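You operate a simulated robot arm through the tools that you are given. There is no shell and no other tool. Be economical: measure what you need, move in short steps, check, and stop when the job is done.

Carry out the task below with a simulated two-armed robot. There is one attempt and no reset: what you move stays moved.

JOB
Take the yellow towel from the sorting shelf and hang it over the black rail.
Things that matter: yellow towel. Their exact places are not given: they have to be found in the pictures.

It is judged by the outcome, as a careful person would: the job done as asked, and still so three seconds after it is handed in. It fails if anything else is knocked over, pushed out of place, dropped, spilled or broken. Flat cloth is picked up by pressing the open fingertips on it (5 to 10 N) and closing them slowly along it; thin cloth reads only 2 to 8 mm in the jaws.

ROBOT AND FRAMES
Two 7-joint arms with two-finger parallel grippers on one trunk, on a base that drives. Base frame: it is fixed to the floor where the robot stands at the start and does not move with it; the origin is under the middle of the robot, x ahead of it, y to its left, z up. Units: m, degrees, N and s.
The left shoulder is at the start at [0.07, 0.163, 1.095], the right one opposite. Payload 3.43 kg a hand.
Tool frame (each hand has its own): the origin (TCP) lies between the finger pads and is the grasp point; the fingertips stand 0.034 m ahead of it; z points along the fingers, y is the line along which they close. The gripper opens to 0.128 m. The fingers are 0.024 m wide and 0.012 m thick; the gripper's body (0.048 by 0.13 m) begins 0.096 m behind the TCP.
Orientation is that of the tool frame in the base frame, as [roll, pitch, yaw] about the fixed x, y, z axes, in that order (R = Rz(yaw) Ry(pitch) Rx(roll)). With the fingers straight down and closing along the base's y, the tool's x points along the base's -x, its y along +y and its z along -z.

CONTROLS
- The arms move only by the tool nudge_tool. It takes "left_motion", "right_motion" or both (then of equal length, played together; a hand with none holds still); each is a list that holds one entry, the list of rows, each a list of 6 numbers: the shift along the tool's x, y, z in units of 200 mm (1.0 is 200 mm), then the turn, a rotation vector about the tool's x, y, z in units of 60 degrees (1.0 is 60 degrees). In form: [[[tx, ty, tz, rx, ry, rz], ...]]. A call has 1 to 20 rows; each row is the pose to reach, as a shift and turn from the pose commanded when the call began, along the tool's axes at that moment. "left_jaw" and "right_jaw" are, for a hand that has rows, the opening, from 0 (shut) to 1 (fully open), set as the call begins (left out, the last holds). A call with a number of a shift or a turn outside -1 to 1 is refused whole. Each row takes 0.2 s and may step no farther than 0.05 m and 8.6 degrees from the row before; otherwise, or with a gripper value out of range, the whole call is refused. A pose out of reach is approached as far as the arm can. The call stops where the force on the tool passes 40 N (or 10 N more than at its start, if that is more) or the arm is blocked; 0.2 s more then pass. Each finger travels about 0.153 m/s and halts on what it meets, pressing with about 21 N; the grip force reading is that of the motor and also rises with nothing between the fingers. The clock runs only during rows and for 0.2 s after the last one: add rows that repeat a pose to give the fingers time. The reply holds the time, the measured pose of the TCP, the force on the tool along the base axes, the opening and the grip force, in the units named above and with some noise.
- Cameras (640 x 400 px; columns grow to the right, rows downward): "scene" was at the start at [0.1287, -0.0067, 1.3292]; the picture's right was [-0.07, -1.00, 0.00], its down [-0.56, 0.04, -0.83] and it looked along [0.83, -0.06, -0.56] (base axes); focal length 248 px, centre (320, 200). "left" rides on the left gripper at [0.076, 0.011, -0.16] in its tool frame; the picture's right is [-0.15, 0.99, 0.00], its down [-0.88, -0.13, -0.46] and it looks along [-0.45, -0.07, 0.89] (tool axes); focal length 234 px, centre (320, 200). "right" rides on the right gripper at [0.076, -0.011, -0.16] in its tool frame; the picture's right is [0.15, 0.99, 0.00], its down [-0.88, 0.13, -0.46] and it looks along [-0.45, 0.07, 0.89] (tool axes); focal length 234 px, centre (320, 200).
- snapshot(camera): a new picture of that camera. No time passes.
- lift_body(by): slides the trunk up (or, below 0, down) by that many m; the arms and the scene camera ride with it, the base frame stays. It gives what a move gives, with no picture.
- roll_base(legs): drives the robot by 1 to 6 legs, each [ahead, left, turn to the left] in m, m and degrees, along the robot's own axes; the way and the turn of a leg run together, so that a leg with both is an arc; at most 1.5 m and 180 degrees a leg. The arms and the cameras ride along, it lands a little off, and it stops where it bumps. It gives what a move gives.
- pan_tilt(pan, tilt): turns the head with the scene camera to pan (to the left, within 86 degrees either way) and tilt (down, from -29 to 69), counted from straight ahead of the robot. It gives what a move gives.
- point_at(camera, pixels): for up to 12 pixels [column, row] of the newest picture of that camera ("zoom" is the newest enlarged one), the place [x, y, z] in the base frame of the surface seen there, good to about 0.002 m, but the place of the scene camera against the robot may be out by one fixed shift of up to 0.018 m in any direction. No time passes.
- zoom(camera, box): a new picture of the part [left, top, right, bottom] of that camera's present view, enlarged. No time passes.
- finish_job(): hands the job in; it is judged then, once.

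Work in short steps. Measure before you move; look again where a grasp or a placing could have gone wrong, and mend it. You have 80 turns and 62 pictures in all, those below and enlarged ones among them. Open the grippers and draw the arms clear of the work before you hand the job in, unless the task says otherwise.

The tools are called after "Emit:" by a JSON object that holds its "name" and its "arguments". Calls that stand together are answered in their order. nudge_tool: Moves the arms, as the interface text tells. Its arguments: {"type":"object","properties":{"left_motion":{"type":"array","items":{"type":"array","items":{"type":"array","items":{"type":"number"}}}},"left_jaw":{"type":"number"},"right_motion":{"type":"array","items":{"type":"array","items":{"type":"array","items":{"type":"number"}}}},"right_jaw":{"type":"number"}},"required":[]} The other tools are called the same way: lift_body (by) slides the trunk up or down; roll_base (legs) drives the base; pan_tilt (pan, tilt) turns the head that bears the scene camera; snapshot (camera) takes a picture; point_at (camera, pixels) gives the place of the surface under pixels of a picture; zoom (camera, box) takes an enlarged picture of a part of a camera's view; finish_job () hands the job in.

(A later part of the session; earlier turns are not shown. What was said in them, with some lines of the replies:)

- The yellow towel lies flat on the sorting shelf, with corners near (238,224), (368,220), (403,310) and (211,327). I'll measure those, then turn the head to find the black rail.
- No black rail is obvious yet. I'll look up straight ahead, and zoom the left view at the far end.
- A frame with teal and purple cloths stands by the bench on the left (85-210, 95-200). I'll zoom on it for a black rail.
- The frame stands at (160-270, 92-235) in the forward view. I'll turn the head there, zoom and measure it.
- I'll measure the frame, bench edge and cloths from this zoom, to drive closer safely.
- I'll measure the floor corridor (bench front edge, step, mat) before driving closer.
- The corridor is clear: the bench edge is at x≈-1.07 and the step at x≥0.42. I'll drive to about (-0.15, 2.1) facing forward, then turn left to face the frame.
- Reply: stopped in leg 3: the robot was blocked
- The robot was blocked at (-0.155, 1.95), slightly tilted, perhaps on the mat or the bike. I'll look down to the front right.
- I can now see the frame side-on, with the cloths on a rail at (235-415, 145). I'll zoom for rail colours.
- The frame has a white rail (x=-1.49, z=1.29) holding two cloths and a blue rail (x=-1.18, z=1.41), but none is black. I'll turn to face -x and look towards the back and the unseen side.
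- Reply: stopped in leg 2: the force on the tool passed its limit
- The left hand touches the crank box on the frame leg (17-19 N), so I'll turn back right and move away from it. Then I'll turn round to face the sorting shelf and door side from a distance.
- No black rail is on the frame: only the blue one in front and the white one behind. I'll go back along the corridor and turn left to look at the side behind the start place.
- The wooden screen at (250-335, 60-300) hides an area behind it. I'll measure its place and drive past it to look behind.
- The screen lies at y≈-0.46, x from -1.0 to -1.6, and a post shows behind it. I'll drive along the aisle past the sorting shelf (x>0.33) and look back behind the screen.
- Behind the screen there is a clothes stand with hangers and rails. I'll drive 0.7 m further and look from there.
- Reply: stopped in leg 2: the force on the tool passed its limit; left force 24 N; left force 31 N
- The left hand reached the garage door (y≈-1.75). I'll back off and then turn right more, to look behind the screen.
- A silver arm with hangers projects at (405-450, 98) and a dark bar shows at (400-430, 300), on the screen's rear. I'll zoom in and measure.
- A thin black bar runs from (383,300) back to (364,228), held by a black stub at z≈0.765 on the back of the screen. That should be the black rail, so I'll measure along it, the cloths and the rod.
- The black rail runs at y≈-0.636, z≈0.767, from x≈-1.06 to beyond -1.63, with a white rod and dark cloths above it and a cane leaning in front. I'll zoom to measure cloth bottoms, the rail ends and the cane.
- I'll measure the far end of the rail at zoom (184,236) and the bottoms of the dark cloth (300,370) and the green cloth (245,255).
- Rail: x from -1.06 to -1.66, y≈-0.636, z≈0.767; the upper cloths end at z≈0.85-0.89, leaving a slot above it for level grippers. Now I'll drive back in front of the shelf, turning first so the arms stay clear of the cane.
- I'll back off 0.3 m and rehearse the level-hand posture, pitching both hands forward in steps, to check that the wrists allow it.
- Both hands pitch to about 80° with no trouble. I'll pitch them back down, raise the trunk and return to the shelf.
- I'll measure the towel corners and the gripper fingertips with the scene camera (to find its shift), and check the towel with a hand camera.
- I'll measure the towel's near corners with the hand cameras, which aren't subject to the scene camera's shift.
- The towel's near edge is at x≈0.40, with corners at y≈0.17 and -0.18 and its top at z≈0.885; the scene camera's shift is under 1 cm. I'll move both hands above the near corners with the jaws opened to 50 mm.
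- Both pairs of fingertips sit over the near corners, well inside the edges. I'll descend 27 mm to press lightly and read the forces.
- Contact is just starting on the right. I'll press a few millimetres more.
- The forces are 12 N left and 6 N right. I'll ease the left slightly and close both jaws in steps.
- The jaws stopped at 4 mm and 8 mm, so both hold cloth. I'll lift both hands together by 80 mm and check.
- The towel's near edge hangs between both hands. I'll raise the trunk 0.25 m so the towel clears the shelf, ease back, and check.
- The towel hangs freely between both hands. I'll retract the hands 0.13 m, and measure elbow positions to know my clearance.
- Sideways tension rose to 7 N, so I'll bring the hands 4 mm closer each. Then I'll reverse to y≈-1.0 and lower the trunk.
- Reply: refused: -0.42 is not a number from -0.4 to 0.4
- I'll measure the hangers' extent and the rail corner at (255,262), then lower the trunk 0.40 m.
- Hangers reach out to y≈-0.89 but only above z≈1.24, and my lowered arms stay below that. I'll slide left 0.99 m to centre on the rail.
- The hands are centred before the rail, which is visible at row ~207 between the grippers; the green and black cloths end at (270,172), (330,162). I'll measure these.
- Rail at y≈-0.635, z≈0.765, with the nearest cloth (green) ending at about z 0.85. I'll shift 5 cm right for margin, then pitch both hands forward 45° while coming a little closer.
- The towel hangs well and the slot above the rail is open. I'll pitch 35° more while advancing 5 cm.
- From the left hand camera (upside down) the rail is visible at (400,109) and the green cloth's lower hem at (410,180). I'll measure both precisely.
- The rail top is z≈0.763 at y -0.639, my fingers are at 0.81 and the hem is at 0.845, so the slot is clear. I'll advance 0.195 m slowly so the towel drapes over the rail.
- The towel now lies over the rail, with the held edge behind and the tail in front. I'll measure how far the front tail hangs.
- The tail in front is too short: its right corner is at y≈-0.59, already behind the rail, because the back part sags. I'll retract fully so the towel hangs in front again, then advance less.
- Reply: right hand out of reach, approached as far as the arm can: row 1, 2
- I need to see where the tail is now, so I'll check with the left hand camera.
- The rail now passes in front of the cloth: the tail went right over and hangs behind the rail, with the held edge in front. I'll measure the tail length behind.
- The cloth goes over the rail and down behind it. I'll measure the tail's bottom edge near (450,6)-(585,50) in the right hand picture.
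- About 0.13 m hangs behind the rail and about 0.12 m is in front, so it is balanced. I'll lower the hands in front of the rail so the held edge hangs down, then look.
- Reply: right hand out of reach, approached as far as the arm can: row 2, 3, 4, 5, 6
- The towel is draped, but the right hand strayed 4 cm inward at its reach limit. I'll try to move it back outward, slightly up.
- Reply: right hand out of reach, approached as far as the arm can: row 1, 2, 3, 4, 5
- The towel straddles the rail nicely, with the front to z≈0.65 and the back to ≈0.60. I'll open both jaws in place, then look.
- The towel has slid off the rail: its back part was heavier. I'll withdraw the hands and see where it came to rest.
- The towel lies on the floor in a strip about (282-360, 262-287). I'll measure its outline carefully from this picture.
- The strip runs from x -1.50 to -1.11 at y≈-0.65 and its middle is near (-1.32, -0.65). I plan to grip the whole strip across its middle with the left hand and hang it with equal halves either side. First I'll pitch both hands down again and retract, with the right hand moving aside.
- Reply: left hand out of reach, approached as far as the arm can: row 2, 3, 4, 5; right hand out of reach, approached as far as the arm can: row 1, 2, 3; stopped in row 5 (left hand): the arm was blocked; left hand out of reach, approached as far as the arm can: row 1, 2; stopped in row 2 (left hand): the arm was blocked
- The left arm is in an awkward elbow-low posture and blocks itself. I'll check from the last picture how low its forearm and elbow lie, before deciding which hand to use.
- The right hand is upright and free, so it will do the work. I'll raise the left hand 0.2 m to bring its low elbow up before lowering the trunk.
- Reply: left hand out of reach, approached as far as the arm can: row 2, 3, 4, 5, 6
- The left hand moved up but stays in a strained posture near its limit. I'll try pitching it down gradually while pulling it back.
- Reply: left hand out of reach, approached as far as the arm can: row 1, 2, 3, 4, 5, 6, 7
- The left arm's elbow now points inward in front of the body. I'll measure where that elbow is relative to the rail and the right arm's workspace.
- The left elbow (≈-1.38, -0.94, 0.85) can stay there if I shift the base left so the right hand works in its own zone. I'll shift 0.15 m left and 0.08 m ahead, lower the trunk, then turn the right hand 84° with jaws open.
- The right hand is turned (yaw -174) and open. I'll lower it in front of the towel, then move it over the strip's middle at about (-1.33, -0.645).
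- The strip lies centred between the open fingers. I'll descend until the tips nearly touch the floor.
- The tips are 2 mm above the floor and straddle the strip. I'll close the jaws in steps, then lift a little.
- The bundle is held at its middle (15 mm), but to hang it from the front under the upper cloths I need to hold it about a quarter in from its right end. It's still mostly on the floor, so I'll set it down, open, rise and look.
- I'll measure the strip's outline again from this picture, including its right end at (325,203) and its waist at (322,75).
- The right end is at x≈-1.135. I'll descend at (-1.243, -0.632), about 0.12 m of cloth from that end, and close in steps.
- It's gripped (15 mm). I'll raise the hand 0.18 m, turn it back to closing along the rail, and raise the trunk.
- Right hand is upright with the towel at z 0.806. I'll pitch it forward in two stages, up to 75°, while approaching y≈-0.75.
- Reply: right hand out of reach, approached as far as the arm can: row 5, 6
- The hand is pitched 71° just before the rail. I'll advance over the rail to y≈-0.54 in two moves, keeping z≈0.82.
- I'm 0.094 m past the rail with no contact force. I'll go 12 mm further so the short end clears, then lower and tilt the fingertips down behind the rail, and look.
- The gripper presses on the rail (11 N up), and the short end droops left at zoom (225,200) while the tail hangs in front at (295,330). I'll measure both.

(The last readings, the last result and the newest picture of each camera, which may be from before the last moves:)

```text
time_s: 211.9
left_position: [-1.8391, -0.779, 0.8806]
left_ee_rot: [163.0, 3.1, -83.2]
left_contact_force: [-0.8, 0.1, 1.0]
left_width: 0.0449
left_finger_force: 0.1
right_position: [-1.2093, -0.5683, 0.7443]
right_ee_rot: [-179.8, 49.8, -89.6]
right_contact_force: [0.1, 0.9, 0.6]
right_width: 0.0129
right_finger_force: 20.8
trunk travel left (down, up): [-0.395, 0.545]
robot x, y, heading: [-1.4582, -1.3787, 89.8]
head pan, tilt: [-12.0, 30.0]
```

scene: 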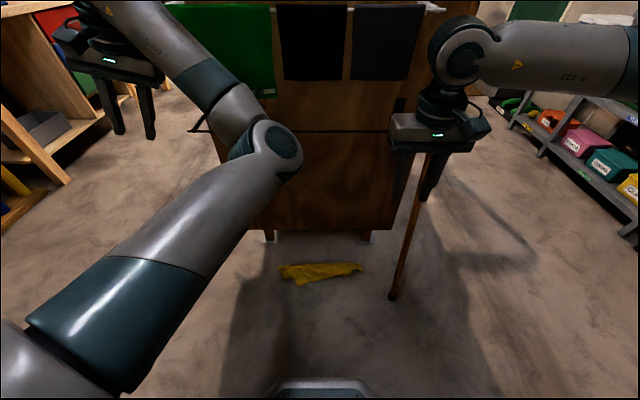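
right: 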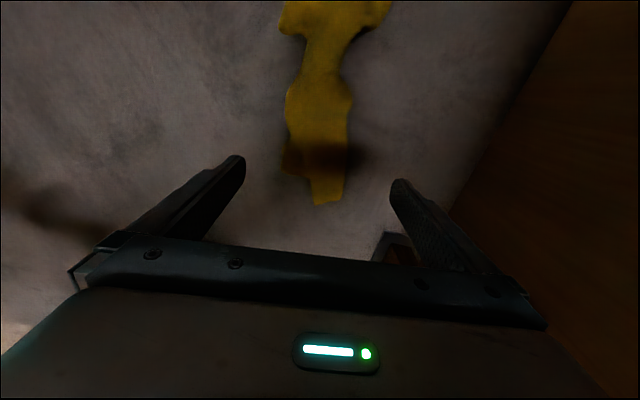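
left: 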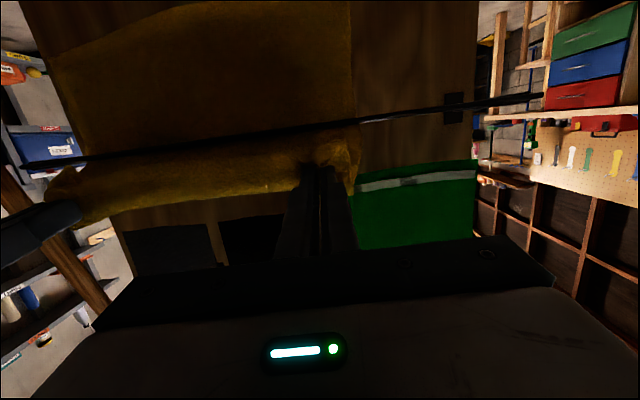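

About 0.21 m is on the back and only about 0.115 m in front, so it would slide off backwards. I'll draw the hand back 56 mm along its axis, letting the front tail run down, and then use the last picture to check the balance before releasing.

Emit:
{"name": "nudge_tool", "arguments": {"right_motion": [[[0, 0, -0.07, 0, 0, 0], [0, 0, -0.14, 0, 0, 0], [0, 0, -0.21, 0, 0, 0], [0, 0, -0.28, 0, 0, 0], [0, 0, -0.28, 0, 0, 0], [0, 0, -0.28, 0, 0, 0], [0, 0, -0.28, 0, 0, 0]]]}}

Emit:
{"name": "zoom", "arguments": {"camera": "scene", "box": [260, 150, 452, 270]}}

Emit:
{"name": "point_at", "arguments": {"camera": "zoom", "pixels": [[200, 200], [180, 210], [160, 215], [230, 180], [290, 330], [290, 350], [290, 300], [290, 270], [290, 250], [320, 330], [260, 250], [310, 370]]}}

```text
time_s: 213.5
left_position: [-1.8387, -0.7789, 0.8819]
left_ee_rot: [163.0, 3.3, -83.3]
left_contact_force: [-0.5, -0.2, -0.6]
left_width: 0.0447
left_finger_force: 0.0
right_position: [-1.209, -0.6103, 0.7819]
right_ee_rot: [-179.7, 50.0, -89.7]
right_contact_force: [-1.0, 7.9, 5.2]
right_width: 0.0132
right_finger_force: 21.2
trunk travel left (down, up): [-0.395, 0.545]
robot x, y, heading: [-1.4575, -1.383, 90.1]
head pan, tilt: [-12.0, 30.0]
```

```text
3.33 times, centred on (356, 210) of scene
```

zoom: 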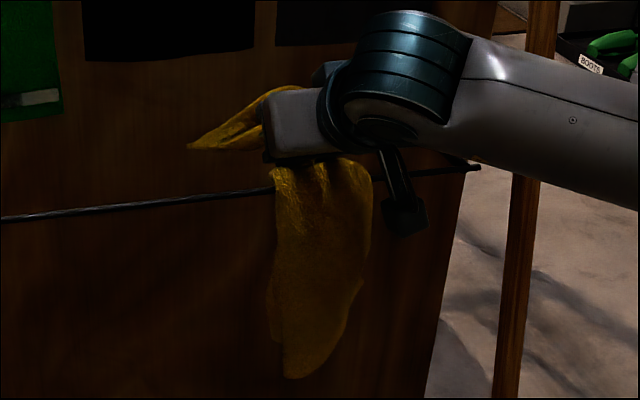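

```text
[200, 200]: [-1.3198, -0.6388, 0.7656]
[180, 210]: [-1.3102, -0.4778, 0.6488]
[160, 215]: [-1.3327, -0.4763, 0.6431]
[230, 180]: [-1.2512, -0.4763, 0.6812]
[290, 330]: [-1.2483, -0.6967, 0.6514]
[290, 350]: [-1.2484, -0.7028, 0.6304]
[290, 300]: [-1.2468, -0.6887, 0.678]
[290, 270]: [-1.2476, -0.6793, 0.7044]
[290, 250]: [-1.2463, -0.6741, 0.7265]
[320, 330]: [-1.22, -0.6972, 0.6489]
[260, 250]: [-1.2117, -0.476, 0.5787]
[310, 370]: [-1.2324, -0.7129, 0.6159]
```

The front tail is now ≈0.165 m (bottom z≈0.61), about balanced with the back part. The short end flops left over the finger, so I'll tilt the hand 20° steeper so that it falls forward, behind the rail.

Emit:
{"name": "nudge_tool", "arguments": {"right_motion": [[[0, 0, 0, 0, 0.083, 0], [0, 0, 0, 0, 0.166, 0], [0, 0, 0, 0, 0.25, 0], [0, 0, 0, 0, 0.333, 0], [0, 0, 0, 0, 0.333, 0], [0, 0, 0, 0, 0.333, 0]]]}}

Emit:
{"name": "point_at", "arguments": {"camera": "zoom", "pixels": [[195, 148], [215, 135], [240, 125], [240, 140], [260, 105], [280, 93], [255, 130], [320, 165], [300, 172], [345, 165], [350, 300], [280, 200]]}}

```text
time_s: 214.9
left_position: [-1.8386, -0.7779, 0.8796]
left_ee_rot: [163.0, 3.2, -83.2]
left_contact_force: [-0.7, 0.5, -0.5]
left_width: 0.0447
left_finger_force: 0.0
right_position: [-1.2094, -0.6107, 0.7793]
right_ee_rot: [-179.8, 29.9, -89.7]
right_contact_force: [1.3, 13.9, 2.6]
right_width: 0.0132
right_finger_force: 21.4
trunk travel left (down, up): [-0.395, 0.545]
robot x, y, heading: [-1.4567, -1.3811, 89.9]
head pan, tilt: [-12.0, 30.0]
```

```text
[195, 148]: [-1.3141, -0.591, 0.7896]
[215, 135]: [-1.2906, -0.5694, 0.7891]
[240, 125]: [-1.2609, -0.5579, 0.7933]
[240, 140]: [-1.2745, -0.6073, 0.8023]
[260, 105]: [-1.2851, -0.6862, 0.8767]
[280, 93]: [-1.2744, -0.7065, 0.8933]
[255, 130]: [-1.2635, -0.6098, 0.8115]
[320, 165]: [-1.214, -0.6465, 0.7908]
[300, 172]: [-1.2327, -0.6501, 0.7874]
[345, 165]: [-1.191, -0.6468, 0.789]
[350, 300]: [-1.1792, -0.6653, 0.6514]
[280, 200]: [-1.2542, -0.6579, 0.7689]
```

The fingers press the cloth against the rail (14 N). I'll ease forward 12 mm, open the jaws in place, wait, then withdraw along the fingers' axis.

Emit:
{"name": "nudge_tool", "arguments": {"right_motion": [[[-0.03, 0, 0.015, 0, 0, 0], [-0.052, 0, 0.03, 0, 0, 0], [-0.052, 0, 0.03, 0, 0, 0], [-0.052, 0, 0.03, 0, 0, 0]]]}}

Emit:
{"name": "nudge_tool", "arguments": {"right_motion": [[[0, 0, 0, 0, 0, 0], [0, 0, 0, 0, 0, 0], [0, 0, 0, 0, 0, 0], [0, 0, 0, 0, 0, 0]]], "right_jaw": 0.3}}

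Emit:
{"name": "nudge_tool", "arguments": {"right_motion": [[[0, 0, -0.08, 0, 0, 0], [0, 0, -0.16, 0, 0, 0], [0, 0, -0.25, 0, 0, 0], [0, 0, -0.35, 0, 0, 0], [0, 0, -0.45, 0, 0, 0], [0.1, 0, -0.55, 0, 0, 0], [0.25, 0, -0.65, 0, 0, 0], [0.4, 0, -0.75, 0, 0, 0], [0.4, 0, -0.75, 0, 0, 0]]]}}

```text
time_s: 215.9
left_position: [-1.8392, -0.7799, 0.8817]
left_ee_rot: [163.0, 3.2, -83.2]
left_contact_force: [0.0, 0.0, -0.8]
left_width: 0.0449
left_finger_force: 0.0
right_position: [-1.2086, -0.5996, 0.7811]
right_ee_rot: [-179.8, 30.0, -89.6]
right_contact_force: [0.1, -0.4, 0.4]
right_width: 0.0131
right_finger_force: 20.3
trunk travel left (down, up): [-0.395, 0.545]
robot x, y, heading: [-1.458, -1.3814, 90.2]
head pan, tilt: [-12.0, 30.0]
```

```text
time_s: 216.9
left_position: [-1.8376, -0.7788, 0.881]
left_ee_rot: [162.9, 3.3, -83.2]
left_contact_force: [0.3, 0.5, -0.4]
left_width: 0.0449
left_finger_force: 0.0
right_position: [-1.2087, -0.6005, 0.7808]
right_ee_rot: [-179.8, 30.1, -89.8]
right_contact_force: [0.1, -0.1, 0.3]
right_width: 0.0386
right_finger_force: 0.1
trunk travel left (down, up): [-0.395, 0.545]
robot x, y, heading: [-1.4587, -1.3836, 90.1]
head pan, tilt: [-12.0, 30.0]
```

```text
time_s: 218.9
left_position: [-1.8387, -0.7795, 0.8815]
left_ee_rot: [162.9, 3.3, -83.2]
left_contact_force: [0.5, 1.0, 0.1]
left_width: 0.0449
left_finger_force: 0.0
right_position: [-1.2104, -0.7435, 0.8693]
right_ee_rot: [-179.7, 30.1, -89.8]
right_contact_force: [0.1, 0.8, 1.0]
right_width: 0.0387
right_finger_force: 0.0
trunk travel left (down, up): [-0.395, 0.545]
robot x, y, heading: [-1.4579, -1.3853, 90.2]
head pan, tilt: [-12.0, 30.0]
```

The hand came away with no force on it. I'll try to check whether the towel stayed, with a picture if one is still allowed, or else with point readings.

Emit:
{"name": "snapshot", "arguments": {"camera": "scene"}}

Emit:
{"name": "point_at", "arguments": {"camera": "zoom", "pixels": [[290, 270], [290, 330], [310, 370], [320, 165], [195, 148], [280, 200], [390, 60], [320, 130]]}}

```text
refused: no pictures are left
```

```text
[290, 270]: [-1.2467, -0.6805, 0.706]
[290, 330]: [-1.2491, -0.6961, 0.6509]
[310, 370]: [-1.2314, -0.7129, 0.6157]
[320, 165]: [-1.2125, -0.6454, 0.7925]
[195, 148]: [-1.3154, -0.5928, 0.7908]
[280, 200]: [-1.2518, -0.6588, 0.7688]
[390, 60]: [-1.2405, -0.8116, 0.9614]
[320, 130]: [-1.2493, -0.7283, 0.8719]
```

No pictures remain and the point readings only repeat the old picture, so I can't confirm by sight. I'll draw the right hand well back with jaws open, keeping clear of the towel.

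Emit:
{"name": "nudge_tool", "arguments": {"right_motion": [[[0.1, 0, -0.06, 0, 0.1, 0], [0.2, 0, -0.12, 0, 0.2, 0], [0.3, 0, -0.17, 0, 0.3, 0], [0.4, 0, -0.22, 0, 0.4, 0], [0.48, 0, -0.27, 0, 0.5, 0], [0.48, 0, -0.27, 0, 0.5, 0]]], "right_jaw": 0.6}}

```text
time_s: 220.3
left_position: [-1.8393, -0.7797, 0.8811]
left_ee_rot: [162.9, 3.3, -83.2]
left_contact_force: [0.3, 0.2, 0.7]
left_width: 0.0446
left_finger_force: 0.0
right_position: [-1.2074, -0.8543, 0.8686]
right_ee_rot: [-179.8, -0.1, -89.9]
right_contact_force: [-0.6, -0.1, -0.4]
right_width: 0.077
right_finger_force: 0.1
trunk travel left (down, up): [-0.395, 0.545]
robot x, y, heading: [-1.4588, -1.3825, 89.9]
head pan, tilt: [-12.0, 30.0]
```

Both hands are open and clear of the rail, so I'm handing the job in.

Emit:
{"name": "finish_job", "arguments": {}}

```text
The job is handed in.
```

I laid the yellow towel over the black rail and let go, but I had no pictures left to check that it stayed there. It is bunched up rather than spread flat. In the last picture, just before I let go, it was draped about evenly front and back.

My first try at hanging it slid off onto the floor, and I picked it up from there. While driving I also bumped the crank box on the laundry frame, the garage door and an unidentified obstacle near the doormat. I saw nothing knocked over in the pictures I took afterwards.
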